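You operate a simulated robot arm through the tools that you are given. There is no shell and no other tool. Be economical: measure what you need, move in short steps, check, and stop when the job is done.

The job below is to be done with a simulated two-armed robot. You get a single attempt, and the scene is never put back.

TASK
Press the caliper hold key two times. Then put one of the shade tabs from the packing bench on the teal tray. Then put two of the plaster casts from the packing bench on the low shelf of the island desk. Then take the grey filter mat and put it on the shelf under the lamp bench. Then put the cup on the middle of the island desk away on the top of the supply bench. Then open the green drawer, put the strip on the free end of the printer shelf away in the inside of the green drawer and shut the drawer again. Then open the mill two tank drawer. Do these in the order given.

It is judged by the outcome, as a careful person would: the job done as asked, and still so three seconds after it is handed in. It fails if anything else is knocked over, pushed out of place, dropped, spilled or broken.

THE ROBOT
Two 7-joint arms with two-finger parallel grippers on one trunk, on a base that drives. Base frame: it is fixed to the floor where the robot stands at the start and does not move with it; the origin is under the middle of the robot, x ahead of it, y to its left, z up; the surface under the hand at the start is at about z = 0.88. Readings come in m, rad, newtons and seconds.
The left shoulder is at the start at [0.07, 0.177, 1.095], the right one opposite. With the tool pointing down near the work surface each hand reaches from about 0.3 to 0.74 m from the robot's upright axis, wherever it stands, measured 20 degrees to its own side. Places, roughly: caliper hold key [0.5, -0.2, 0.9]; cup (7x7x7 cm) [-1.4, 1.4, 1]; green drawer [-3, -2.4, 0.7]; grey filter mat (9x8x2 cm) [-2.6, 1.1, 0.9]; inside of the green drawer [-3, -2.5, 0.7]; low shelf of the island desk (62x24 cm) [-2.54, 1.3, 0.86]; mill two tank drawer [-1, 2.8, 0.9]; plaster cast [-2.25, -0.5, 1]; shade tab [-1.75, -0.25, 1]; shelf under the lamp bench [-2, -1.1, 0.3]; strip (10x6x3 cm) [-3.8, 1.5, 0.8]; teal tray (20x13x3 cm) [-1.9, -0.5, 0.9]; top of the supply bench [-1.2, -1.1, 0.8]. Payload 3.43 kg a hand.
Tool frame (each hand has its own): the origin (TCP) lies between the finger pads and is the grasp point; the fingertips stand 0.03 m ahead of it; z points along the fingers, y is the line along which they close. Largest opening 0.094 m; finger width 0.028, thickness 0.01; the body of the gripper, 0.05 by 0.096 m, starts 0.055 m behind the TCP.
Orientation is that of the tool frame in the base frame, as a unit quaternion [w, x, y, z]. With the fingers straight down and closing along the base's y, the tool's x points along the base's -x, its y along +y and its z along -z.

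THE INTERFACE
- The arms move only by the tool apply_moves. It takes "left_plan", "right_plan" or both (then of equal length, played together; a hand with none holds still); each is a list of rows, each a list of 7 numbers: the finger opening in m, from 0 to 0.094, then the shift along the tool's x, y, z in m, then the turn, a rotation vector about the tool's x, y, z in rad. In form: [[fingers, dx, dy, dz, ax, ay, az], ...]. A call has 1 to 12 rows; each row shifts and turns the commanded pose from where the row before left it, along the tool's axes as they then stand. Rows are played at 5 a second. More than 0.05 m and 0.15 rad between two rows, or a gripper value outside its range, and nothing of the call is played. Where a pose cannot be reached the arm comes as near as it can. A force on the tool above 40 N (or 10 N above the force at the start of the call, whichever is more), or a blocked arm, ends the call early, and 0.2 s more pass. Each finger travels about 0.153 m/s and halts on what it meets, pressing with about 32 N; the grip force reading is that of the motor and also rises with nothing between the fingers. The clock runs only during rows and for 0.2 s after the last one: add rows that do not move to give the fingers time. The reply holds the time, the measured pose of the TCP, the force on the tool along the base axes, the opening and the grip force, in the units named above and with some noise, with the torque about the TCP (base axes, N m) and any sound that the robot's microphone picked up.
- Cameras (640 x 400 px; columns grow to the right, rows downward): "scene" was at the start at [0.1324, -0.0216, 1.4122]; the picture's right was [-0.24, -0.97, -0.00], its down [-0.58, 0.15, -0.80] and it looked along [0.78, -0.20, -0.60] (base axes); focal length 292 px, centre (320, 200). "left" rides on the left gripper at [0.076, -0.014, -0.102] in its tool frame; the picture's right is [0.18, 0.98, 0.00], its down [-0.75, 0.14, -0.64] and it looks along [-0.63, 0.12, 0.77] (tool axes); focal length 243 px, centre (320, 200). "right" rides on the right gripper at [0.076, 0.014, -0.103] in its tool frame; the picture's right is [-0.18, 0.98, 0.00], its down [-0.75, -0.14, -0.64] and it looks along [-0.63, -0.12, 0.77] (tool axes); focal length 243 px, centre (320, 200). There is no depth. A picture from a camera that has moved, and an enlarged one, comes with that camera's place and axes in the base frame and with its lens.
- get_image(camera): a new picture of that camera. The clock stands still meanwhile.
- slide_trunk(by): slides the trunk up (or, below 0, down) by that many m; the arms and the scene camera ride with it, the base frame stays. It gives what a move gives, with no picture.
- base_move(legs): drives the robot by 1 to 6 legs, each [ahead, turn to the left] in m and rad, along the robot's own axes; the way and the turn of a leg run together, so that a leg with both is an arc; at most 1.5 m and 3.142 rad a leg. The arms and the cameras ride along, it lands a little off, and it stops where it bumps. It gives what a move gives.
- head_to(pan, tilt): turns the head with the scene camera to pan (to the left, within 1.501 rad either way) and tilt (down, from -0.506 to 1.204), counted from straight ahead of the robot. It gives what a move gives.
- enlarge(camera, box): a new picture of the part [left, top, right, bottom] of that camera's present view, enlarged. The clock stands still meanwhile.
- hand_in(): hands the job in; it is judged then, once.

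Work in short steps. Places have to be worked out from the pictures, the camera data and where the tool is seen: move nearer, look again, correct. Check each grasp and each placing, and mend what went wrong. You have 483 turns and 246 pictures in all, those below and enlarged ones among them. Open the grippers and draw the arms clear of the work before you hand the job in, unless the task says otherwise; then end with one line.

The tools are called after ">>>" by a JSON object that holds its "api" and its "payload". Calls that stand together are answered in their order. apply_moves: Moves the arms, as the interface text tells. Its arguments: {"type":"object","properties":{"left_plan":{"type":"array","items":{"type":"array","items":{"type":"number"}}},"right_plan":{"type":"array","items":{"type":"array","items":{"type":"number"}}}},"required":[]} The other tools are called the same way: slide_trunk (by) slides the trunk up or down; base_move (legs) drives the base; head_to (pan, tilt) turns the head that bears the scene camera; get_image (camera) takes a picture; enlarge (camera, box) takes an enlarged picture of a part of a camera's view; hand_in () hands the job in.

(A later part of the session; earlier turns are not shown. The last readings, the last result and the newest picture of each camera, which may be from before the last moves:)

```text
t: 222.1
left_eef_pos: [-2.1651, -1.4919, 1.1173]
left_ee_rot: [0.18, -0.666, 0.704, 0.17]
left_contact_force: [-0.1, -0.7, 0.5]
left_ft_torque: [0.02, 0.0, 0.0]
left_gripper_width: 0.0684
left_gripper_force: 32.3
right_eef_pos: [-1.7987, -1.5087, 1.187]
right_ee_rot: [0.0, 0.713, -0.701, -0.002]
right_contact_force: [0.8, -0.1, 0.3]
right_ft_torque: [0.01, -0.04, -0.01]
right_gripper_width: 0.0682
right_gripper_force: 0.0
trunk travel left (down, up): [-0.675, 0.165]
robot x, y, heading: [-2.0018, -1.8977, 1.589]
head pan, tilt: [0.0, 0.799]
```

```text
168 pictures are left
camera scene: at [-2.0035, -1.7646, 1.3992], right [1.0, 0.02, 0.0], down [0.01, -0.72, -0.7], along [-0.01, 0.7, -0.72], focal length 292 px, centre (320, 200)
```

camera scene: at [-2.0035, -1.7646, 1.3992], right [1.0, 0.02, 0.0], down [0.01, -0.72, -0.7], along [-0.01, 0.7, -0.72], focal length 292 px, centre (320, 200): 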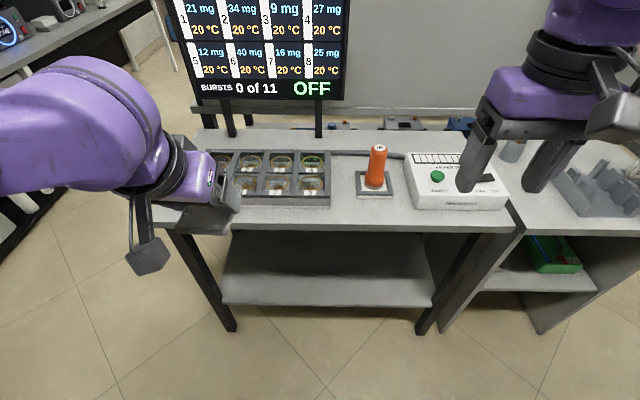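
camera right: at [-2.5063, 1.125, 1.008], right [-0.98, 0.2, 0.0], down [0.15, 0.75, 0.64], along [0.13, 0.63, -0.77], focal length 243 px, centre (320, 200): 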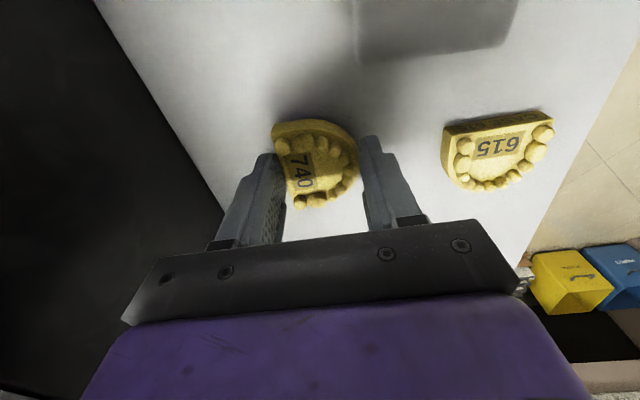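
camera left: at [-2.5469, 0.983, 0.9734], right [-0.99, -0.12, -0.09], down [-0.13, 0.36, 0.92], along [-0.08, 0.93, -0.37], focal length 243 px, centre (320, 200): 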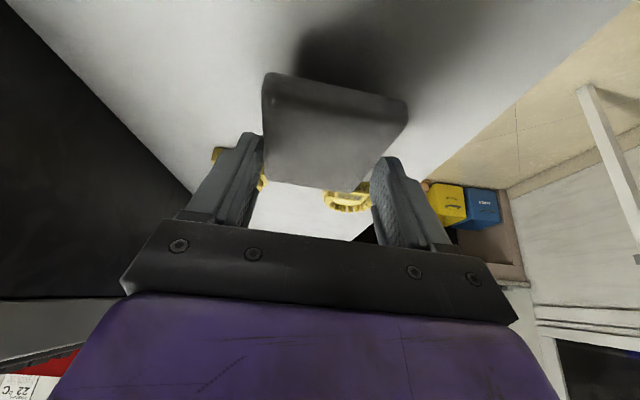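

Shelf spans x≈-2.36…-1.58, front edge y≈-1.27. Hands are in the aisle clear of the bench edge (-1.30). Lower the trunk by 0.6 m.

>>> {"api": "slide_trunk", "payload": {"by": -0.3}}

>>> {"api": "slide_trunk", "payload": {"by": -0.3}}

>>> {"api": "head_to", "payload": {"pan": 0.15, "tilt": 0.5}}

>>> {"api": "get_image", "payload": {"camera": "scene"}}

>>> {"api": "get_image", "payload": {"camera": "left"}}

```text
t: 225.1
left_eef_pos: [-2.1661, -1.4929, 0.8175]
left_ee_rot: [0.179, -0.667, 0.702, 0.171]
left_contact_force: [0.0, -0.6, 0.1]
left_ft_torque: [0.0, 0.01, -0.02]
left_gripper_width: 0.0687
left_gripper_force: 32.2
right_eef_pos: [-1.7983, -1.5092, 0.887]
right_ee_rot: [0.0, 0.714, -0.7, -0.001]
right_contact_force: [0.6, 0.6, -0.9]
right_ft_torque: [-0.02, 0.0, -0.03]
right_gripper_width: 0.0679
right_gripper_force: 0.0
trunk travel left (down, up): [-0.375, 0.465]
robot x, y, heading: [-1.9986, -1.8958, 1.592]
head pan, tilt: [0.0, 0.799]
```

```text
t: 228.1
left_eef_pos: [-2.1655, -1.4928, 0.5167]
left_ee_rot: [0.18, -0.666, 0.703, 0.171]
left_contact_force: [-0.7, -0.4, -0.1]
left_ft_torque: [0.01, 0.01, 0.0]
left_gripper_width: 0.0683
left_gripper_force: 32.2
right_eef_pos: [-1.7994, -1.5086, 0.5875]
right_ee_rot: [-0.001, 0.714, -0.7, -0.002]
right_contact_force: [0.6, 0.3, -0.6]
right_ft_torque: [0.0, 0.04, 0.01]
right_gripper_width: 0.0679
right_gripper_force: 0.0
trunk travel left (down, up): [-0.075, 0.765]
robot x, y, heading: [-2.0005, -1.8959, 1.589]
head pan, tilt: [0.0, 0.799]
```

```text
t: 228.9
left_eef_pos: [-2.1646, -1.4918, 0.5179]
left_ee_rot: [0.18, -0.666, 0.703, 0.17]
left_contact_force: [0.3, -0.2, -1.3]
left_ft_torque: [0.0, -0.02, -0.02]
left_gripper_width: 0.0685
left_gripper_force: 31.6
right_eef_pos: [-1.7991, -1.5088, 0.5876]
right_ee_rot: [-0.001, 0.713, -0.701, -0.002]
right_contact_force: [0.0, -0.6, -0.1]
right_ft_torque: [0.0, 0.01, 0.04]
right_gripper_width: 0.0681
right_gripper_force: 0.1
trunk travel left (down, up): [-0.075, 0.765]
robot x, y, heading: [-2.0019, -1.8933, 1.589]
head pan, tilt: [0.15, 0.499]
```

```text
167 pictures are left
camera scene: at [-2.0171, -1.7553, 0.825], right [0.99, 0.17, 0.0], down [0.08, -0.47, -0.88], along [-0.15, 0.87, -0.48], focal length 292 px, centre (320, 200)
```

scene: 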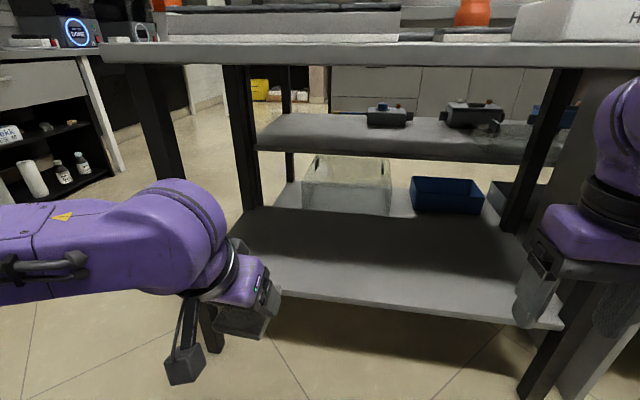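

```text
166 pictures are left
camera left: at [-2.1578, -1.6097, 0.5705], right [-0.99, -0.11, -0.09], down [-0.12, 0.36, 0.92], along [-0.07, 0.93, -0.37], focal length 243 px, centre (320, 200)
```

left: 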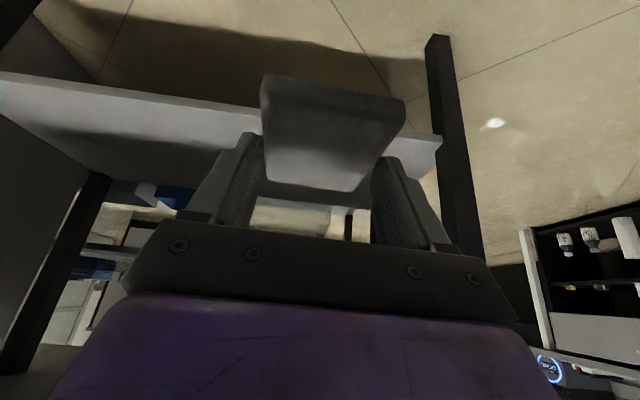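

Move the base 0.12 m forward, then extend the mat under the bench at z≈0.44.

>>> {"api": "base_move", "payload": {"legs": [[0.12, 0]]}}

>>> {"api": "apply_moves", "payload": {"left_plan": [[0.05, -0.0245, -0.005, 0.0316, 0, 0, 0], [0.05, -0.0245, -0.005, 0.0316, 0, 0, 0], [0.05, -0.0245, -0.005, 0.0316, 0, 0, 0], [0.05, 0, 0, 0, 0, 0, 0]]}}

>>> {"api": "get_image", "payload": {"camera": "scene"}}

>>> {"api": "get_image", "payload": {"camera": "left"}}

```text
t: 230.1
left_eef_pos: [-2.1665, -1.37, 0.518]
left_ee_rot: [0.179, -0.667, 0.703, 0.171]
left_contact_force: [-0.1, 0.2, -0.4]
left_ft_torque: [0.01, 0.0, 0.0]
left_gripper_width: 0.0684
left_gripper_force: 31.5
right_eef_pos: [-1.8005, -1.3875, 0.587]
right_ee_rot: [0.0, 0.713, -0.701, -0.001]
right_contact_force: [-0.2, -0.1, -0.5]
right_ft_torque: [-0.03, 0.01, 0.0]
right_gripper_width: 0.0681
right_gripper_force: 0.0
trunk travel left (down, up): [-0.075, 0.765]
robot x, y, heading: [-1.9992, -1.7747, 1.587]
head pan, tilt: [0.15, 0.499]
```

```text
t: 231.1
left_eef_pos: [-2.1455, -1.2582, 0.4715]
left_ee_rot: [0.18, -0.666, 0.704, 0.17]
left_contact_force: [-0.1, -0.4, 0.0]
left_ft_torque: [0.01, -0.01, -0.05]
left_gripper_width: 0.0684
left_gripper_force: 31.9
right_eef_pos: [-1.8002, -1.3873, 0.5875]
right_ee_rot: [0.0, 0.713, -0.701, -0.001]
right_contact_force: [0.4, 0.0, -0.9]
right_ft_torque: [0.01, 0.04, 0.03]
right_gripper_width: 0.0683
right_gripper_force: 0.0
trunk travel left (down, up): [-0.075, 0.765]
robot x, y, heading: [-2.0015, -1.7725, 1.587]
head pan, tilt: [0.15, 0.499]
```

```text
165 pictures are left
camera scene: at [-2.0188, -1.6334, 0.8251], right [0.99, 0.17, 0.0], down [0.08, -0.47, -0.88], along [-0.14, 0.87, -0.48], focal length 292 px, centre (320, 200)
```

scene: 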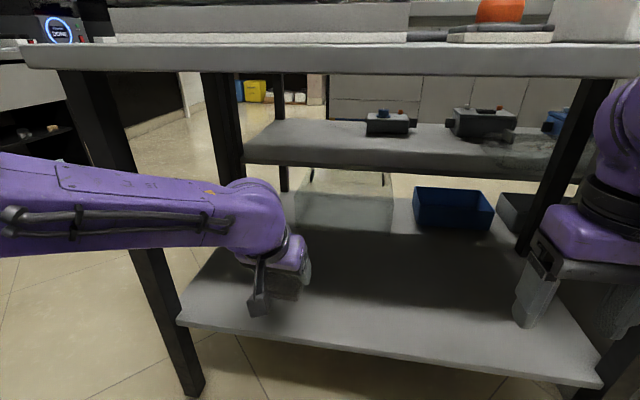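

```text
164 pictures are left
camera left: at [-2.1375, -1.3751, 0.5239], right [-0.99, -0.11, -0.09], down [-0.12, 0.36, 0.93], along [-0.07, 0.93, -0.37], focal length 243 px, centre (320, 200)
```

left: 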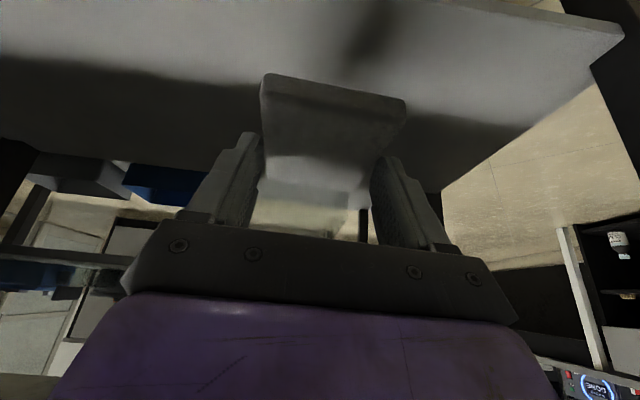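

The forearm is close to the bench's left leg; I'll retract, and shift the robot ~0.28 m east so the forearm stays between the legs.

>>> {"api": "apply_moves", "payload": {"left_plan": [[0.05, 0.0245, 0.005, -0.0316, 0, 0, 0], [0.05, 0.0245, 0.005, -0.0316, 0, 0, 0], [0.05, 0.0245, 0.005, -0.0316, 0, 0, 0]], "right_plan": [[0.05, 0.02, 0.01, 0, 0, 0, 0], [0.05, 0.02, 0.01, 0, 0, 0, 0], [0.05, 0.02, 0.01, 0, 0, 0, 0]]}}

>>> {"api": "base_move", "payload": {"legs": [[-0.18, 0], [0, -1.57], [0.28, 0], [0, 1.57]]}}

>>> {"api": "get_image", "payload": {"camera": "scene"}}

```text
t: 231.9
left_eef_pos: [-2.1662, -1.3695, 0.5177]
left_ee_rot: [0.18, -0.666, 0.703, 0.17]
left_contact_force: [0.0, 0.2, -0.1]
left_ft_torque: [-0.02, 0.0, -0.01]
left_gripper_width: 0.0682
left_gripper_force: 32.0
right_eef_pos: [-1.8304, -1.4475, 0.5869]
right_ee_rot: [0.0, 0.712, -0.702, -0.001]
right_contact_force: [-0.6, -0.2, 0.3]
right_ft_torque: [0.0, 0.0, 0.02]
right_gripper_width: 0.0499
right_gripper_force: 0.0
trunk travel left (down, up): [-0.075, 0.765]
robot x, y, heading: [-2.0029, -1.769, 1.591]
head pan, tilt: [0.15, 0.499]
```

```text
t: 236.0
left_eef_pos: [-1.7233, -1.6088, 0.5141]
left_ee_rot: [0.24, -0.22, 0.944, 0.051]
left_contact_force: [-0.5, -0.1, -0.5]
left_ft_torque: [-0.01, -0.02, -0.02]
left_gripper_width: 0.0685
left_gripper_force: 32.5
right_eef_pos: [-1.6262, -1.9366, 0.5803]
right_ee_rot: [-0.009, -0.26, 0.965, -0.013]
right_contact_force: [0.3, 0.8, 0.1]
right_ft_torque: [0.0, -0.01, 0.01]
right_gripper_width: 0.05
right_gripper_force: 0.0
trunk travel left (down, up): [-0.075, 0.765]
robot x, y, heading: [-1.9979, -1.9558, 0.548]
head pan, tilt: [0.15, 0.499]
stopped in leg 2: the robot was blocked; the commanded pose is now the measured one
```

```text
163 pictures are left
camera scene: at [-1.8851, -1.8619, 0.8244], right [0.64, -0.77, 0.01], down [-0.37, -0.31, -0.87], along [0.68, 0.56, -0.48], focal length 292 px, centre (320, 200)
```

scene: 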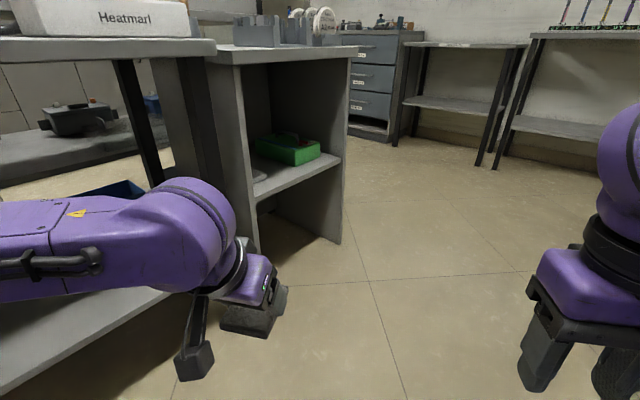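

The right elbow met the south cabinet while turning. Back-turn slightly, raise the trunk, reposition at height, then lower again.

>>> {"api": "base_move", "payload": {"legs": [[0, 0.2]]}}

>>> {"api": "slide_trunk", "payload": {"by": 0.6}}

>>> {"api": "head_to", "payload": {"pan": -1.2, "tilt": 0.6}}

>>> {"api": "get_image", "payload": {"camera": "scene"}}

```text
t: 237.1
left_eef_pos: [-1.7976, -1.5642, 0.5163]
left_ee_rot: [0.233, -0.312, 0.918, 0.08]
left_contact_force: [0.0, -0.3, 0.3]
left_ft_torque: [0.01, -0.02, -0.01]
left_gripper_width: 0.0684
left_gripper_force: 32.4
right_eef_pos: [-1.638, -1.8692, 0.5803]
right_ee_rot: [-0.006, -0.355, 0.935, -0.007]
right_contact_force: [0.2, 0.0, 0.4]
right_ft_torque: [-0.02, 0.0, 0.0]
right_gripper_width: 0.0499
right_gripper_force: 0.0
trunk travel left (down, up): [-0.075, 0.765]
robot x, y, heading: [-1.9995, -1.9508, 0.739]
head pan, tilt: [0.15, 0.499]
```

```text
refused: 0.6 is not a number from -0.4 to 0.4
```

```text
t: 238.6
left_eef_pos: [-1.7984, -1.5639, 0.5173]
left_ee_rot: [0.234, -0.311, 0.918, 0.08]
left_contact_force: [0.2, -0.1, -0.3]
left_ft_torque: [-0.01, -0.02, 0.0]
left_gripper_width: 0.0687
left_gripper_force: 31.9
right_eef_pos: [-1.6377, -1.8693, 0.5806]
right_ee_rot: [-0.006, -0.354, 0.935, -0.007]
right_contact_force: [0.3, 0.1, 1.3]
right_ft_torque: [0.0, -0.02, -0.04]
right_gripper_width: 0.0501
right_gripper_force: 0.0
trunk travel left (down, up): [-0.075, 0.765]
robot x, y, heading: [-1.9984, -1.9517, 0.737]
head pan, tilt: [-1.201, 0.6]
```

```text
162 pictures are left
camera scene: at [-1.8829, -1.9592, 0.816], right [-0.45, -0.89, 0.0], down [-0.51, 0.25, -0.83], along [0.74, -0.37, -0.56], focal length 292 px, centre (320, 200)
```

scene: 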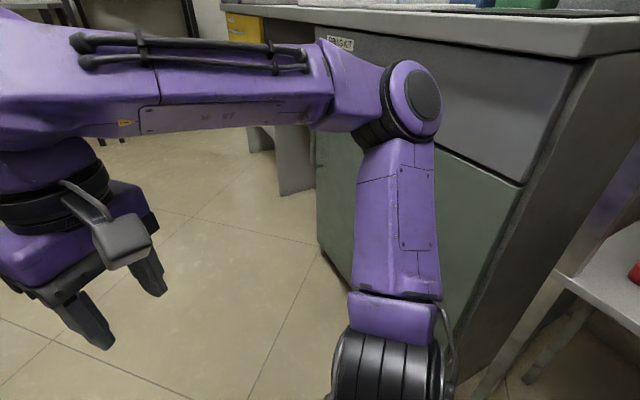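

Elbow is close to the cabinet front; turn further left before raising.

>>> {"api": "base_move", "payload": {"legs": [[0, 0.5]]}}

>>> {"api": "slide_trunk", "payload": {"by": 0.3}}

>>> {"api": "slide_trunk", "payload": {"by": 0.3}}

>>> {"api": "base_move", "payload": {"legs": [[0, -0.65], [0.335, 0], [0, 1.0], [-0.11, 0]]}}

```text
t: 240.5
left_eef_pos: [-2.0087, -1.5177, 0.5183]
left_ee_rot: [0.206, -0.531, 0.811, 0.136]
left_contact_force: [-0.4, -0.6, 1.0]
left_ft_torque: [0.0, 0.01, -0.04]
left_gripper_width: 0.0684
left_gripper_force: 31.6
right_eef_pos: [-1.7224, -1.7043, 0.5816]
right_ee_rot: [-0.004, -0.577, 0.817, -0.008]
right_contact_force: [-0.3, -1.3, 0.4]
right_ft_torque: [0.02, 0.0, 0.0]
right_gripper_width: 0.0503
right_gripper_force: 0.1
trunk travel left (down, up): [-0.075, 0.765]
robot x, y, heading: [-1.9982, -1.9526, 1.238]
head pan, tilt: [-1.201, 0.6]
```

```text
t: 243.5
left_eef_pos: [-2.0098, -1.5181, 0.8171]
left_ee_rot: [0.206, -0.531, 0.811, 0.136]
left_contact_force: [-0.5, -1.2, -0.5]
left_ft_torque: [-0.04, -0.04, 0.0]
left_gripper_width: 0.0684
left_gripper_force: 32.3
right_eef_pos: [-1.7235, -1.707, 0.88]
right_ee_rot: [-0.004, -0.577, 0.816, -0.008]
right_contact_force: [-0.3, -0.6, 0.3]
right_ft_torque: [-0.01, -0.01, -0.03]
right_gripper_width: 0.0501
right_gripper_force: 0.0
trunk travel left (down, up): [-0.375, 0.465]
robot x, y, heading: [-1.9968, -1.9539, 1.241]
head pan, tilt: [-1.201, 0.6]
```

```text
t: 246.5
left_eef_pos: [-2.0102, -1.5181, 1.1164]
left_ee_rot: [0.206, -0.531, 0.811, 0.136]
left_contact_force: [0.1, -0.2, 0.2]
left_ft_torque: [-0.01, 0.02, 0.0]
left_gripper_width: 0.0687
left_gripper_force: 31.7
right_eef_pos: [-1.7227, -1.7058, 1.1804]
right_ee_rot: [-0.004, -0.576, 0.817, -0.008]
right_contact_force: [0.2, 0.9, 0.1]
right_ft_torque: [-0.01, 0.01, 0.01]
right_gripper_width: 0.0501
right_gripper_force: 0.2
trunk travel left (down, up): [-0.675, 0.165]
robot x, y, heading: [-1.995, -1.9547, 1.244]
head pan, tilt: [-1.201, 0.6]
```

```text
t: 253.8
left_eef_pos: [-1.8792, -1.4714, 1.1156]
left_ee_rot: [0.179, -0.664, 0.706, 0.17]
left_contact_force: [-0.3, -0.4, -0.2]
left_ft_torque: [-0.02, -0.03, 0.0]
left_gripper_width: 0.0682
left_gripper_force: 31.7
right_eef_pos: [-1.5438, -1.5513, 1.1803]
right_ee_rot: [0.003, 0.71, -0.704, 0.009]
right_contact_force: [-0.4, 0.5, -0.5]
right_ft_torque: [0.01, 0.02, 0.0]
right_gripper_width: 0.0502
right_gripper_force: 0.0
trunk travel left (down, up): [-0.675, 0.165]
robot x, y, heading: [-1.7165, -1.8768, 1.594]
head pan, tilt: [-1.201, 0.6]
```

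Good position (x=-1.717). Lower the trunk 0.6 m, advance the base and view.

>>> {"api": "slide_trunk", "payload": {"by": -0.3}}

>>> {"api": "slide_trunk", "payload": {"by": -0.3}}

>>> {"api": "head_to", "payload": {"pan": 0.2, "tilt": 0.5}}

>>> {"api": "base_move", "payload": {"legs": [[0.1, 0]]}}

>>> {"api": "get_image", "payload": {"camera": "scene"}}

```text
t: 256.8
left_eef_pos: [-1.8798, -1.4725, 0.8177]
left_ee_rot: [0.179, -0.664, 0.706, 0.169]
left_contact_force: [-0.4, 0.0, -0.1]
left_ft_torque: [0.0, 0.02, -0.02]
left_gripper_width: 0.0685
left_gripper_force: 31.4
right_eef_pos: [-1.5447, -1.5519, 0.88]
right_ee_rot: [0.003, 0.71, -0.704, 0.009]
right_contact_force: [0.4, 0.1, -0.2]
right_ft_torque: [0.0, -0.01, -0.03]
right_gripper_width: 0.0498
right_gripper_force: 0.0
trunk travel left (down, up): [-0.375, 0.465]
robot x, y, heading: [-1.7181, -1.8794, 1.593]
head pan, tilt: [-1.201, 0.6]
```

```text
t: 259.8
left_eef_pos: [-1.8779, -1.4728, 0.5176]
left_ee_rot: [0.179, -0.664, 0.706, 0.17]
left_contact_force: [-0.7, -0.7, 0.0]
left_ft_torque: [-0.04, 0.0, 0.0]
left_gripper_width: 0.0683
left_gripper_force: 31.7
right_eef_pos: [-1.5445, -1.551, 0.5801]
right_ee_rot: [0.003, 0.71, -0.704, 0.009]
right_contact_force: [0.1, 0.1, -0.2]
right_ft_torque: [0.03, 0.03, 0.0]
right_gripper_width: 0.0498
right_gripper_force: 0.0
trunk travel left (down, up): [-0.075, 0.765]
robot x, y, heading: [-1.7206, -1.879, 1.592]
head pan, tilt: [-1.201, 0.6]
```

```text
t: 261.3
left_eef_pos: [-1.8801, -1.4722, 0.5182]
left_ee_rot: [0.18, -0.664, 0.706, 0.171]
left_contact_force: [0.7, 0.1, -1.0]
left_ft_torque: [0.0, 0.0, -0.02]
left_gripper_width: 0.0684
left_gripper_force: 31.8
right_eef_pos: [-1.5454, -1.551, 0.5802]
right_ee_rot: [0.003, 0.71, -0.704, 0.01]
right_contact_force: [0.3, 0.2, 0.9]
right_ft_torque: [0.02, -0.01, 0.03]
right_gripper_width: 0.0502
right_gripper_force: 0.0
trunk travel left (down, up): [-0.075, 0.765]
robot x, y, heading: [-1.7189, -1.8806, 1.592]
head pan, tilt: [0.201, 0.499]
```

```text
t: 262.4
left_eef_pos: [-1.8834, -1.3742, 0.5179]
left_ee_rot: [0.179, -0.664, 0.705, 0.17]
left_contact_force: [-0.4, 0.0, -0.2]
left_ft_torque: [0.02, -0.05, -0.03]
left_gripper_width: 0.0683
left_gripper_force: 32.7
right_eef_pos: [-1.548, -1.4527, 0.5804]
right_ee_rot: [0.003, 0.711, -0.704, 0.009]
right_contact_force: [0.5, 0.4, -0.1]
right_ft_torque: [0.02, 0.0, -0.02]
right_gripper_width: 0.0502
right_gripper_force: 0.0
trunk travel left (down, up): [-0.075, 0.765]
robot x, y, heading: [-1.7207, -1.7785, 1.59]
head pan, tilt: [0.201, 0.499]
```

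```text
161 pictures are left
camera scene: at [-1.743, -1.6406, 0.8251], right [0.97, 0.22, 0.0], down [0.11, -0.47, -0.88], along [-0.2, 0.86, -0.48], focal length 292 px, centre (320, 200)
```

scene: 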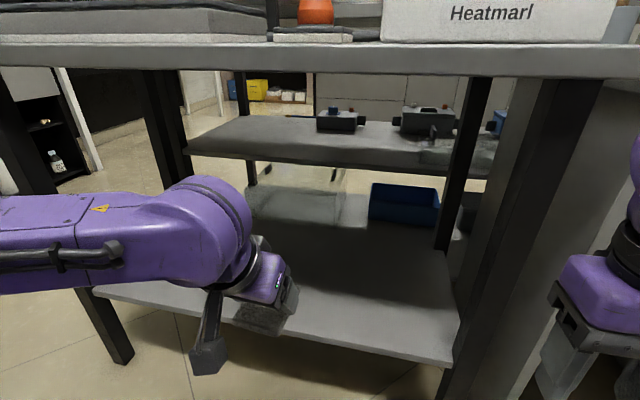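

Extend the mat under the bench.

>>> {"api": "apply_moves", "payload": {"left_plan": [[0.05, -0.0245, 0, 0.0316, 0, 0, 0], [0.05, -0.0245, 0, 0.0316, 0, 0, 0], [0.05, -0.0245, 0, 0.0316, 0, 0, 0], [0.05, -0.0245, 0, 0.0316, 0, 0, 0], [0.05, -0.0245, 0, 0.0316, 0, 0, 0], [0.05, 0, 0, 0, 0, 0, 0]]}}

>>> {"api": "get_image", "payload": {"camera": "scene"}}

>>> {"api": "get_image", "payload": {"camera": "left"}}

```text
t: 263.8
left_eef_pos: [-1.8716, -1.191, 0.4385]
left_ee_rot: [0.179, -0.665, 0.705, 0.17]
left_contact_force: [-0.2, 0.2, 0.3]
left_ft_torque: [-0.02, 0.02, -0.02]
left_gripper_width: 0.0685
left_gripper_force: 31.7
right_eef_pos: [-1.5471, -1.453, 0.581]
right_ee_rot: [0.003, 0.711, -0.703, 0.009]
right_contact_force: [0.1, -0.5, 0.6]
right_ft_torque: [0.0, -0.01, 0.01]
right_gripper_width: 0.0502
right_gripper_force: 0.1
trunk travel left (down, up): [-0.075, 0.765]
robot x, y, heading: [-1.7177, -1.7783, 1.598]
head pan, tilt: [0.201, 0.499]
```

```text
160 pictures are left
camera scene: at [-1.7429, -1.6405, 0.8251], right [0.97, 0.22, 0.0], down [0.11, -0.47, -0.88], along [-0.2, 0.86, -0.48], focal length 292 px, centre (320, 200)
```

scene: 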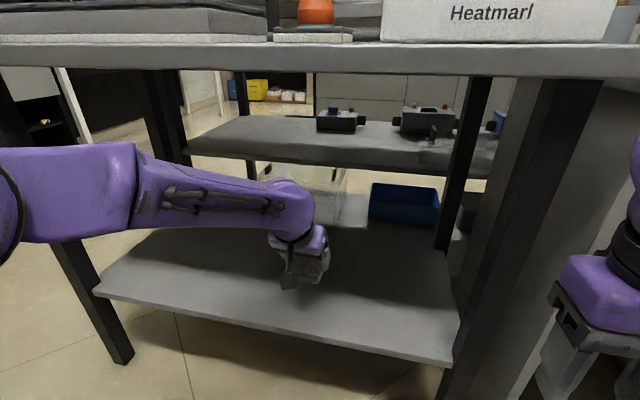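

```text
159 pictures are left
camera left: at [-1.8649, -1.3083, 0.4913], right [-0.99, -0.1, -0.09], down [-0.12, 0.36, 0.92], along [-0.07, 0.93, -0.37], focal length 243 px, centre (320, 200)
```

left: 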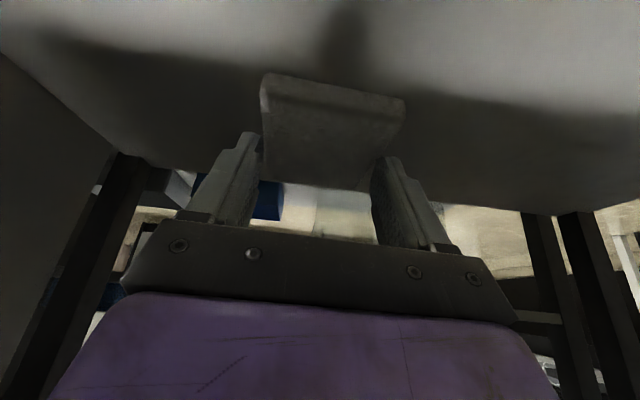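

Clear. Lower vertically 6 cm, then feel for the shelf.

>>> {"api": "apply_moves", "payload": {"left_plan": [[0.05, 0.0144, 0, 0.0263, 0, 0, 0], [0.05, 0.0144, 0, 0.0263, 0, 0, 0], [0.05, 0, 0, 0, 0, 0, 0]]}}

>>> {"api": "get_image", "payload": {"camera": "scene"}}

```text
t: 264.6
left_eef_pos: [-1.8716, -1.192, 0.3788]
left_ee_rot: [0.18, -0.665, 0.705, 0.17]
left_contact_force: [0.3, 0.8, 0.0]
left_ft_torque: [0.02, 0.05, -0.02]
left_gripper_width: 0.0684
left_gripper_force: 32.3
right_eef_pos: [-1.5476, -1.4529, 0.5801]
right_ee_rot: [0.004, 0.711, -0.703, 0.009]
right_contact_force: [0.2, 0.2, -0.9]
right_ft_torque: [0.01, 0.03, 0.0]
right_gripper_width: 0.05
right_gripper_force: 0.0
trunk travel left (down, up): [-0.075, 0.765]
robot x, y, heading: [-1.7221, -1.7796, 1.59]
head pan, tilt: [0.201, 0.499]
```

```text
158 pictures are left
camera scene: at [-1.7429, -1.6405, 0.8251], right [0.97, 0.22, 0.0], down [0.11, -0.47, -0.88], along [-0.2, 0.86, -0.48], focal length 292 px, centre (320, 200)
```

scene: 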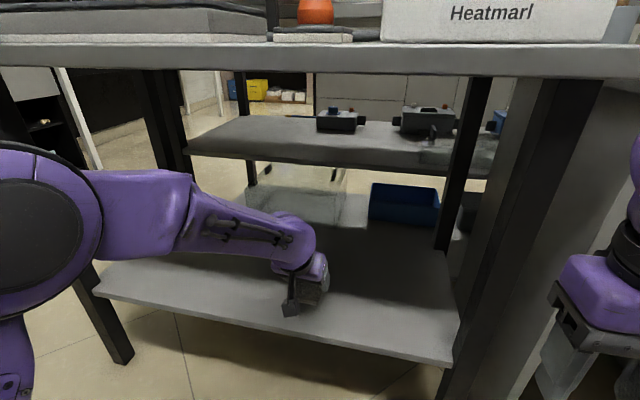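

>>> {"api": "apply_moves", "payload": {"left_plan": [[0.05, 0.0072, 0, 0.0132, 0, 0, 0], [0.05, 0.0048, 0, 0.0088, 0, 0, 0], [0.05, 0, 0, 0, 0, 0, 0]]}}

>>> {"api": "enlarge", "payload": {"camera": "scene", "box": [200, 180, 440, 360]}}

```text
t: 265.4
left_eef_pos: [-1.8721, -1.1911, 0.3524]
left_ee_rot: [0.179, -0.665, 0.705, 0.17]
left_contact_force: [-0.3, 0.1, -0.6]
left_ft_torque: [-0.03, -0.01, 0.03]
left_gripper_width: 0.0681
left_gripper_force: 32.1
right_eef_pos: [-1.5476, -1.4531, 0.5798]
right_ee_rot: [0.003, 0.712, -0.702, 0.009]
right_contact_force: [0.0, -1.2, 0.3]
right_ft_torque: [0.01, 0.01, -0.04]
right_gripper_width: 0.0501
right_gripper_force: 0.0
trunk travel left (down, up): [-0.075, 0.765]
robot x, y, heading: [-1.7196, -1.78, 1.593]
head pan, tilt: [0.201, 0.499]
```

```text
2.22 times, centred on (320, 270) of scene
camera zoom: at [-1.7429, -1.6405, 0.8251], right [0.97, 0.22, 0.0], down [0.11, -0.47, -0.88], along [-0.2, 0.86, -0.48], focal length 650 px, centre (320, 44)
```

zoom: 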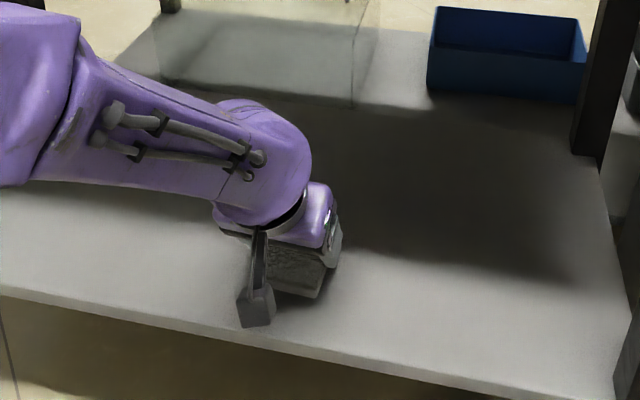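

Mat is above the shelf, inside the front edge. Descend in small steps to contact.

>>> {"api": "apply_moves", "payload": {"left_plan": [[0.05, 0.0019, 0, 0.0035, 0, 0, 0], [0.05, 0.0014, 0, 0.0026, 0, 0, 0], [0.05, 0, 0, 0, 0, 0, 0]]}}

>>> {"api": "apply_moves", "payload": {"left_plan": [[0.05, 0.001, 0, 0.0018, 0, 0, 0], [0.05, 0.001, 0, 0.0018, 0, 0, 0], [0.05, 0, 0, 0, 0, 0, 0]]}}

```text
t: 266.2
left_eef_pos: [-1.8726, -1.1925, 0.3457]
left_ee_rot: [0.18, -0.665, 0.705, 0.17]
left_contact_force: [-0.1, -0.2, -0.1]
left_ft_torque: [-0.01, 0.02, -0.02]
left_gripper_width: 0.0682
left_gripper_force: 32.0
right_eef_pos: [-1.5473, -1.4526, 0.58]
right_ee_rot: [0.004, 0.711, -0.703, 0.01]
right_contact_force: [0.3, 0.1, -0.8]
right_ft_torque: [0.0, 0.01, -0.01]
right_gripper_width: 0.0501
right_gripper_force: 0.0
trunk travel left (down, up): [-0.075, 0.765]
robot x, y, heading: [-1.7193, -1.7824, 1.596]
head pan, tilt: [0.201, 0.499]
```

```text
t: 267.0
left_eef_pos: [-1.8723, -1.1914, 0.3408]
left_ee_rot: [0.179, -0.665, 0.705, 0.169]
left_contact_force: [0.7, 0.3, 0.0]
left_ft_torque: [0.01, 0.0, 0.04]
left_gripper_width: 0.0683
left_gripper_force: 32.1
right_eef_pos: [-1.5477, -1.4531, 0.5802]
right_ee_rot: [0.003, 0.711, -0.703, 0.01]
right_contact_force: [-0.2, -0.7, -0.2]
right_ft_torque: [-0.01, -0.04, 0.02]
right_gripper_width: 0.0498
right_gripper_force: 0.0
trunk travel left (down, up): [-0.075, 0.765]
robot x, y, heading: [-1.7209, -1.7783, 1.599]
head pan, tilt: [0.201, 0.499]
```

>>> {"api": "apply_moves", "payload": {"left_plan": [[0.05, 0.0014, 0, 0.0026, 0, 0, 0], [0.05, 0.001, 0, 0.0018, 0, 0, 0], [0.05, 0.001, 0, 0.0018, 0, 0, 0], [0.05, 0, 0, 0, 0, 0, 0]]}}

>>> {"api": "get_image", "payload": {"camera": "left"}}

```text
t: 268.0
left_eef_pos: [-1.8724, -1.1907, 0.3326]
left_ee_rot: [0.178, -0.665, 0.705, 0.17]
left_contact_force: [0.3, -0.3, -0.7]
left_ft_torque: [-0.01, 0.03, 0.0]
left_gripper_width: 0.0685
left_gripper_force: 31.2
right_eef_pos: [-1.5479, -1.4525, 0.5798]
right_ee_rot: [0.003, 0.712, -0.703, 0.009]
right_contact_force: [0.0, 1.0, 0.5]
right_ft_torque: [-0.02, 0.01, -0.02]
right_gripper_width: 0.0499
right_gripper_force: 0.0
trunk travel left (down, up): [-0.075, 0.765]
robot x, y, heading: [-1.7165, -1.7815, 1.589]
head pan, tilt: [0.201, 0.499]
```

```text
156 pictures are left
camera left: at [-1.8652, -1.3085, 0.387], right [-0.99, -0.1, -0.09], down [-0.12, 0.36, 0.92], along [-0.06, 0.93, -0.37], focal length 243 px, centre (320, 200)
```

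left: 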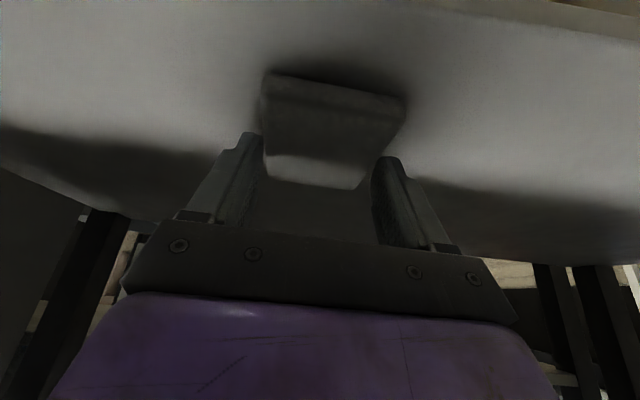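

Still a small gap. Continue.

>>> {"api": "apply_moves", "payload": {"left_plan": [[0.05, 0.0019, 0, 0.0035, 0, 0, 0], [0.05, 0.0019, 0, 0.0035, 0, 0, 0], [0.05, 0.001, 0, 0.0018, 0, 0, 0], [0.05, 0, 0, 0, 0, 0, 0]]}}

>>> {"api": "apply_moves", "payload": {"left_plan": [[0.05, 0.001, 0, 0.0018, 0, 0, 0], [0.05, 0.001, 0, 0.0018, 0, 0, 0], [0.05, 0.001, 0, 0.0018, 0, 0, 0]]}}

```text
t: 269.0
left_eef_pos: [-1.8722, -1.1901, 0.3297]
left_ee_rot: [0.183, -0.664, 0.704, 0.174]
left_contact_force: [-2.3, 3.1, 35.0]
left_ft_torque: [0.39, 0.12, 0.01]
left_gripper_width: 0.0685
left_gripper_force: 32.2
right_eef_pos: [-1.5478, -1.4548, 0.5821]
right_ee_rot: [0.002, 0.711, -0.703, 0.006]
right_contact_force: [0.1, 0.7, 0.5]
right_ft_torque: [0.01, -0.02, 0.01]
right_gripper_width: 0.0496
right_gripper_force: 0.1
trunk travel left (down, up): [-0.075, 0.765]
robot x, y, heading: [-1.7194, -1.7776, 1.596]
head pan, tilt: [0.201, 0.499]
```

```text
t: 269.8
left_eef_pos: [-1.8719, -1.19, 0.3235]
left_ee_rot: [0.183, -0.664, 0.704, 0.173]
left_contact_force: [-5.4, -2.2, 42.4]
left_ft_torque: [-0.04, -0.45, 0.03]
left_gripper_width: 0.0683
left_gripper_force: 31.9
right_eef_pos: [-1.5477, -1.4547, 0.5817]
right_ee_rot: [0.002, 0.712, -0.703, 0.006]
right_contact_force: [0.3, 0.5, 0.9]
right_ft_torque: [-0.02, -0.03, -0.01]
right_gripper_width: 0.0499
right_gripper_force: 0.1
trunk travel left (down, up): [-0.075, 0.765]
robot x, y, heading: [-1.7208, -1.7808, 1.595]
head pan, tilt: [0.201, 0.499]
```

In firm contact. Ease up a few mm, open, then rise and look.

>>> {"api": "apply_moves", "payload": {"left_plan": [[0.05, -0.002, 0, -0.0035, 0, 0, 0], [0.05, -0.001, 0, -0.0018, 0, 0, 0], [0.08, 0, 0, 0, 0, 0, 0], [0.092, 0, 0, 0, 0, 0, 0], [0.092, 0, 0, 0, 0, 0, 0], [0.092, -0.0144, 0, -0.0263, 0, 0, 0], [0.092, -0.0144, 0, -0.0263, 0, 0, 0], [0.092, -0.0096, 0, -0.0176, 0, 0, 0], [0.092, 0, 0, 0, 0, 0, 0]]}}

>>> {"api": "get_image", "payload": {"camera": "left"}}

>>> {"api": "get_image", "payload": {"camera": "scene"}}

```text
t: 271.8
left_eef_pos: [-1.8728, -1.1918, 0.4042]
left_ee_rot: [0.178, -0.665, 0.705, 0.17]
left_contact_force: [0.4, -0.6, 0.4]
left_ft_torque: [0.03, 0.0, 0.01]
left_gripper_width: 0.0919
left_gripper_force: 0.1
right_eef_pos: [-1.5483, -1.4521, 0.5801]
right_ee_rot: [0.002, 0.712, -0.702, 0.009]
right_contact_force: [0.0, -0.2, 0.0]
right_ft_torque: [-0.02, 0.03, -0.01]
right_gripper_width: 0.0499
right_gripper_force: 0.1
trunk travel left (down, up): [-0.075, 0.765]
robot x, y, heading: [-1.72, -1.7793, 1.592]
head pan, tilt: [0.201, 0.499]
```

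```text
155 pictures are left
camera left: at [-1.8649, -1.3091, 0.4571], right [-0.99, -0.1, -0.09], down [-0.12, 0.36, 0.92], along [-0.06, 0.93, -0.37], focal length 243 px, centre (320, 200)
```

left: 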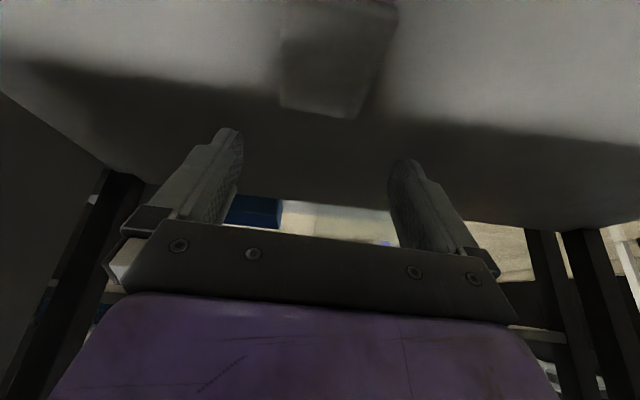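

```text
154 pictures are left
camera scene: at [-1.743, -1.6406, 0.8251], right [0.97, 0.22, 0.0], down [0.11, -0.47, -0.88], along [-0.2, 0.86, -0.48], focal length 292 px, centre (320, 200)
```

scene: 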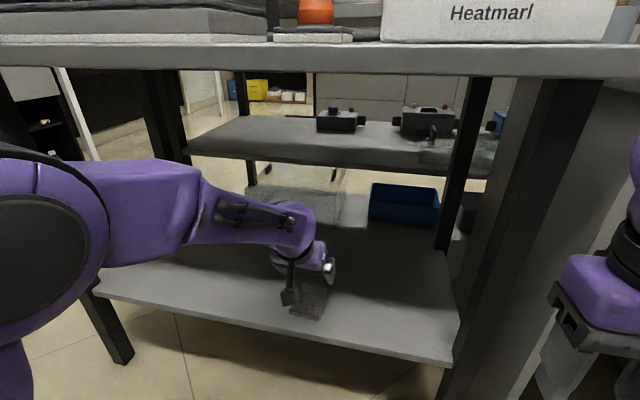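

Mat lies on the shelf. Withdraw the arm backward, back the base and raise the trunk.

>>> {"api": "apply_moves", "payload": {"left_plan": [[0.07, 0.0245, 0, -0.0316, 0, 0, 0], [0.07, 0.0245, 0, -0.0316, 0, 0, 0], [0.07, 0.0245, 0, -0.0316, 0, 0, 0], [0.07, 0.0245, 0, -0.0316, 0, 0, 0], [0.07, 0.0245, 0, -0.0316, 0, 0, 0], [0.07, 0, 0, 0, 0, 0, 0]]}}

>>> {"api": "base_move", "payload": {"legs": [[-0.1, 0]]}}

>>> {"api": "enlarge", "payload": {"camera": "scene", "box": [120, 180, 440, 380]}}

>>> {"api": "slide_trunk", "payload": {"by": 0.3}}

>>> {"api": "slide_trunk", "payload": {"by": 0.3}}

>>> {"api": "apply_moves", "payload": {"left_plan": [[0.07, 0, 0, 0, 0, 0.125, 0], [0.07, 0, 0, 0, 0, 0.125, 0], [0.07, 0, 0, 0, 0, 0.125, 0], [0.07, 0, 0, 0, 0, 0.125, 0], [0.07, 0, 0, -0.04, 0, 0, 0], [0.07, 0, 0, -0.02, 0, 0, 0], [0.07, 0, 0, 0, 0, 0, 0]]}}

```text
t: 273.2
left_eef_pos: [-1.8831, -1.3728, 0.4831]
left_ee_rot: [0.18, -0.665, 0.705, 0.17]
left_contact_force: [-0.3, -0.2, 0.3]
left_ft_torque: [-0.04, 0.0, -0.02]
left_gripper_width: 0.0698
left_gripper_force: 0.0
right_eef_pos: [-1.5488, -1.451, 0.5794]
right_ee_rot: [0.003, 0.711, -0.703, 0.009]
right_contact_force: [-0.5, 0.3, 0.0]
right_ft_torque: [0.0, -0.01, 0.02]
right_gripper_width: 0.0499
right_gripper_force: 0.0
trunk travel left (down, up): [-0.075, 0.765]
robot x, y, heading: [-1.7164, -1.7805, 1.595]
head pan, tilt: [0.201, 0.499]
```

```text
t: 274.4
left_eef_pos: [-1.8812, -1.4741, 0.4817]
left_ee_rot: [0.18, -0.665, 0.705, 0.17]
left_contact_force: [-0.1, 0.5, 0.2]
left_ft_torque: [-0.03, -0.01, 0.0]
left_gripper_width: 0.07
left_gripper_force: 0.0
right_eef_pos: [-1.546, -1.5529, 0.5799]
right_ee_rot: [0.003, 0.711, -0.703, 0.009]
right_contact_force: [0.6, 0.1, -0.4]
right_ft_torque: [0.0, 0.02, 0.02]
right_gripper_width: 0.0503
right_gripper_force: 0.0
trunk travel left (down, up): [-0.075, 0.765]
robot x, y, heading: [-1.7159, -1.8807, 1.596]
head pan, tilt: [0.201, 0.499]
```

```text
2.00 times, centred on (280, 280) of scene
camera zoom: at [-1.7405, -1.7416, 0.8251], right [0.97, 0.22, 0.0], down [0.11, -0.47, -0.88], along [-0.2, 0.86, -0.48], focal length 584 px, centre (400, 40)
```

zoom: 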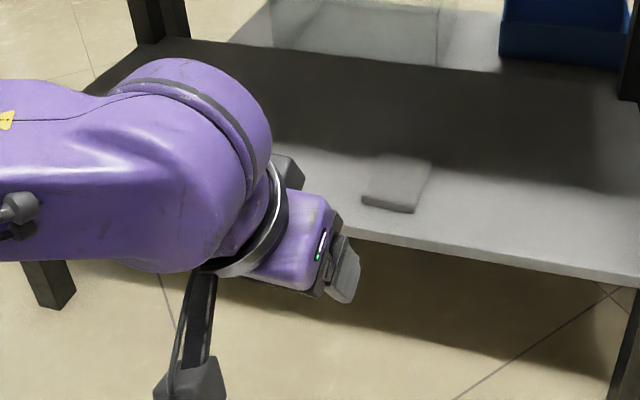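

```text
t: 277.4
left_eef_pos: [-1.8821, -1.4742, 0.7822]
left_ee_rot: [0.18, -0.665, 0.705, 0.17]
left_contact_force: [0.3, -0.4, -0.1]
left_ft_torque: [0.01, 0.01, 0.01]
left_gripper_width: 0.0699
left_gripper_force: 0.1
right_eef_pos: [-1.5464, -1.5518, 0.8802]
right_ee_rot: [0.003, 0.712, -0.702, 0.009]
right_contact_force: [-0.4, -0.6, 1.0]
right_ft_torque: [-0.01, -0.01, 0.0]
right_gripper_width: 0.0502
right_gripper_force: 0.0
trunk travel left (down, up): [-0.375, 0.465]
robot x, y, heading: [-1.7109, -1.8799, 1.598]
head pan, tilt: [0.201, 0.499]
```

```text
t: 280.4
left_eef_pos: [-1.882, -1.4742, 1.0828]
left_ee_rot: [0.179, -0.665, 0.705, 0.171]
left_contact_force: [-0.5, 0.4, -0.3]
left_ft_torque: [-0.02, -0.04, 0.01]
left_gripper_width: 0.0703
left_gripper_force: 0.0
right_eef_pos: [-1.5463, -1.5533, 1.1808]
right_ee_rot: [0.003, 0.712, -0.702, 0.009]
right_contact_force: [0.5, -1.4, -0.2]
right_ft_torque: [0.02, 0.02, 0.03]
right_gripper_width: 0.0502
right_gripper_force: 0.1
trunk travel left (down, up): [-0.675, 0.165]
robot x, y, heading: [-1.7146, -1.8831, 1.596]
head pan, tilt: [0.201, 0.499]
```

```text
t: 282.0
left_eef_pos: [-1.881, -1.4753, 1.143]
left_ee_rot: [-0.002, -0.687, 0.727, -0.001]
left_contact_force: [-0.3, -0.4, -0.2]
left_ft_torque: [0.01, 0.0, -0.02]
left_gripper_width: 0.0702
left_gripper_force: 0.1
right_eef_pos: [-1.5448, -1.5529, 1.1793]
right_ee_rot: [0.003, 0.712, -0.702, 0.009]
right_contact_force: [0.1, -0.1, 0.1]
right_ft_torque: [-0.02, 0.01, 0.02]
right_gripper_width: 0.0502
right_gripper_force: 0.0
trunk travel left (down, up): [-0.675, 0.165]
robot x, y, heading: [-1.7177, -1.8807, 1.597]
head pan, tilt: [0.201, 0.499]
```

Mat is in place. While here, look at the supply bench top (to the right).

>>> {"api": "head_to", "payload": {"pan": -0.6, "tilt": 0.6}}

>>> {"api": "get_image", "payload": {"camera": "scene"}}

```text
t: 283.1
left_eef_pos: [-1.8806, -1.4753, 1.1423]
left_ee_rot: [-0.001, -0.687, 0.727, 0.0]
left_contact_force: [-0.6, -0.1, 0.0]
left_ft_torque: [0.0, 0.0, -0.01]
left_gripper_width: 0.0698
left_gripper_force: 0.0
right_eef_pos: [-1.5473, -1.5534, 1.1797]
right_ee_rot: [0.003, 0.712, -0.702, 0.01]
right_contact_force: [-0.1, 0.9, -1.1]
right_ft_torque: [-0.03, -0.01, 0.05]
right_gripper_width: 0.05
right_gripper_force: 0.0
trunk travel left (down, up): [-0.675, 0.165]
robot x, y, heading: [-1.7149, -1.879, 1.596]
head pan, tilt: [-0.6, 0.6]
```

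```text
152 pictures are left
camera scene: at [-1.6721, -1.7561, 1.416], right [0.84, -0.54, 0.0], down [-0.31, -0.47, -0.83], along [0.45, 0.69, -0.56], focal length 292 px, centre (320, 200)
```

scene: 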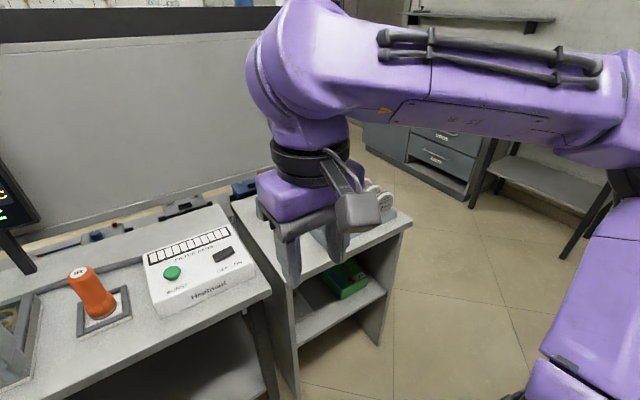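

Next: the cup on the island. Drive east around the benches, then north.

>>> {"api": "base_move", "payload": {"legs": [[0.13, 0], [0, -1.596], [1.27, 0], [0, 1.571]]}}

>>> {"api": "head_to", "payload": {"pan": 0.6, "tilt": 0.45}}

>>> {"api": "get_image", "payload": {"camera": "scene"}}

```text
t: 297.8
left_eef_pos: [-0.625, -1.3083, 1.1428]
left_ee_rot: [-0.001, -0.671, 0.742, 0.0]
left_contact_force: [-0.3, 0.2, 0.0]
left_ft_torque: [0.01, -0.02, 0.0]
left_gripper_width: 0.0699
left_gripper_force: 0.1
right_eef_pos: [-0.294, -1.402, 1.1808]
right_ee_rot: [-0.003, -0.696, 0.718, -0.01]
right_contact_force: [1.1, -1.1, 0.5]
right_ft_torque: [-0.03, 0.04, 0.03]
right_gripper_width: 0.0502
right_gripper_force: 0.0
trunk travel left (down, up): [-0.675, 0.165]
robot x, y, heading: [-0.4784, -1.7247, 1.546]
head pan, tilt: [-0.6, 0.6]
```

```text
t: 299.2
left_eef_pos: [-0.6242, -1.3081, 1.1439]
left_ee_rot: [-0.001, -0.671, 0.742, 0.001]
left_contact_force: [-0.6, 0.1, 0.1]
left_ft_torque: [-0.04, 0.0, -0.01]
left_gripper_width: 0.0704
left_gripper_force: 0.0
right_eef_pos: [-0.2934, -1.4015, 1.1809]
right_ee_rot: [-0.003, -0.696, 0.718, -0.01]
right_contact_force: [0.4, -0.2, 0.0]
right_ft_torque: [-0.04, 0.02, -0.02]
right_gripper_width: 0.0502
right_gripper_force: 0.1
trunk travel left (down, up): [-0.675, 0.165]
robot x, y, heading: [-0.4801, -1.7223, 1.55]
head pan, tilt: [0.6, 0.45]
```

```text
151 pictures are left
camera scene: at [-0.5299, -1.5935, 1.4295], right [0.84, 0.55, 0.0], down [0.24, -0.36, -0.9], along [-0.49, 0.75, -0.44], focal length 292 px, centre (320, 200)
```

scene: 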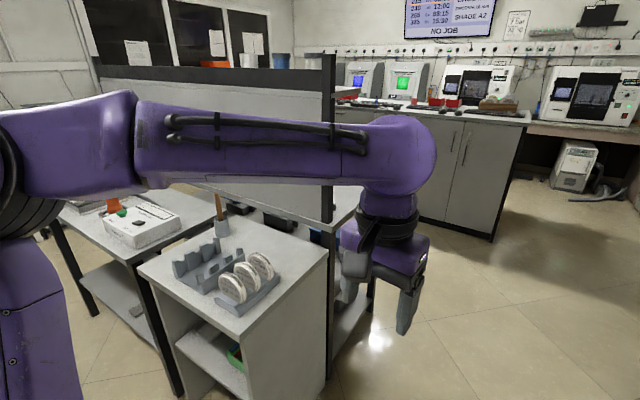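

Supply bench has racks and discs with some free space. Continue north and west to the island's middle.

>>> {"api": "base_move", "payload": {"legs": [[1.4, 0.02], [0.66, 0], [0, 1.571], [0.95, 0], [0, -1.571]]}}

>>> {"api": "head_to", "payload": {"pan": 0, "tilt": 0.55}}

>>> {"api": "get_image", "payload": {"camera": "scene"}}

```text
t: 321.6
left_eef_pos: [-1.552, 0.7628, 1.1423]
left_ee_rot: [-0.001, -0.671, 0.742, 0.001]
left_contact_force: [-0.4, -0.3, 0.1]
left_ft_torque: [0.01, 0.0, 0.0]
left_gripper_width: 0.0701
left_gripper_force: 0.0
right_eef_pos: [-1.2204, 0.671, 1.1808]
right_ee_rot: [-0.003, -0.697, 0.717, -0.009]
right_contact_force: [0.2, 0.7, 0.1]
right_ft_torque: [0.0, 0.0, -0.01]
right_gripper_width: 0.05
right_gripper_force: 0.0
trunk travel left (down, up): [-0.675, 0.165]
robot x, y, heading: [-1.4078, 0.3508, 1.553]
head pan, tilt: [0.6, 0.45]
```

```text
t: 322.6
left_eef_pos: [-1.5518, 0.7635, 1.1424]
left_ee_rot: [0.0, -0.671, 0.741, 0.001]
left_contact_force: [0.2, 0.2, 0.7]
left_ft_torque: [0.04, 0.0, 0.01]
left_gripper_width: 0.0702
left_gripper_force: 0.0
right_eef_pos: [-1.2214, 0.6717, 1.1798]
right_ee_rot: [-0.004, -0.697, 0.717, -0.009]
right_contact_force: [-0.2, -0.8, 0.1]
right_ft_torque: [0.0, 0.03, -0.02]
right_gripper_width: 0.0503
right_gripper_force: 0.0
trunk travel left (down, up): [-0.675, 0.165]
robot x, y, heading: [-1.4029, 0.3521, 1.555]
head pan, tilt: [0.0, 0.55]
```

```text
150 pictures are left
camera scene: at [-1.4055, 0.4917, 1.4205], right [1.0, -0.02, 0.0], down [-0.01, -0.52, -0.85], along [0.02, 0.85, -0.52], focal length 292 px, centre (320, 200)
```

scene: 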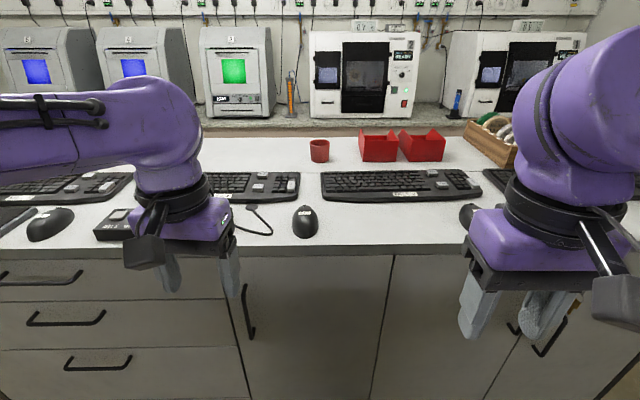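

The red cup stands near (-1.38, 1.46) on the desk (top z≈1.0). I'll raise the trunk 0.12 m and move up to the desk at x≈-1.27 so that the left hand can reach it with a forward tilt.

>>> {"api": "slide_trunk", "payload": {"by": 0.12}}

>>> {"api": "base_move", "payload": {"legs": [[0, -0.46], [0.3, 0], [0, 0.476]]}}

>>> {"api": "get_image", "payload": {"camera": "scene"}}

```text
t: 324.1
left_eef_pos: [-1.5529, 0.763, 1.2625]
left_ee_rot: [0.0, -0.671, 0.741, 0.001]
left_contact_force: [-0.3, 0.2, 0.2]
left_ft_torque: [-0.02, 0.0, -0.03]
left_gripper_width: 0.0699
left_gripper_force: 0.1
right_eef_pos: [-1.22, 0.6721, 1.3]
right_ee_rot: [-0.003, -0.697, 0.717, -0.009]
right_contact_force: [0.2, 0.0, 0.1]
right_ft_torque: [0.03, -0.02, 0.01]
right_gripper_width: 0.0501
right_gripper_force: 0.2
trunk travel left (down, up): [-0.795, 0.045]
robot x, y, heading: [-1.4052, 0.3513, 1.548]
head pan, tilt: [0.0, 0.55]
```

```text
t: 328.9
left_eef_pos: [-1.4226, 1.0269, 1.263]
left_ee_rot: [-0.001, -0.679, 0.734, 0.001]
left_contact_force: [0.0, -0.5, -0.2]
left_ft_torque: [-0.03, 0.0, 0.02]
left_gripper_width: 0.0701
left_gripper_force: 0.1
right_eef_pos: [-1.0886, 0.9424, 1.3003]
right_ee_rot: [-0.002, -0.705, 0.709, -0.009]
right_contact_force: [-0.2, 0.4, -1.2]
right_ft_torque: [0.03, 0.0, -0.05]
right_gripper_width: 0.0503
right_gripper_force: 0.0
trunk travel left (down, up): [-0.795, 0.045]
robot x, y, heading: [-1.2654, 0.6184, 1.573]
head pan, tilt: [0.0, 0.55]
```

```text
149 pictures are left
camera scene: at [-1.2689, 0.7582, 1.5405], right [1.0, 0.0, 0.0], down [0.0, -0.52, -0.85], along [0.0, 0.85, -0.52], focal length 292 px, centre (320, 200)
```

scene: 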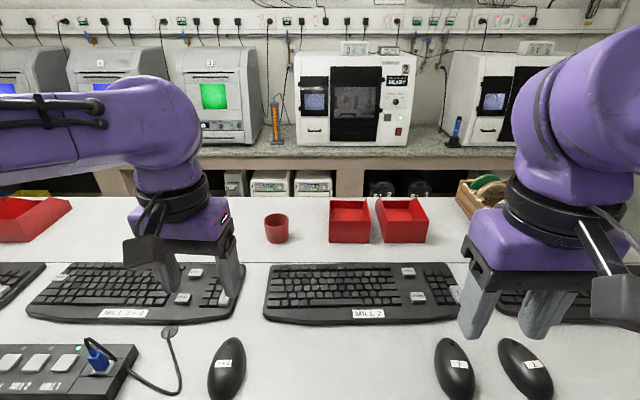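

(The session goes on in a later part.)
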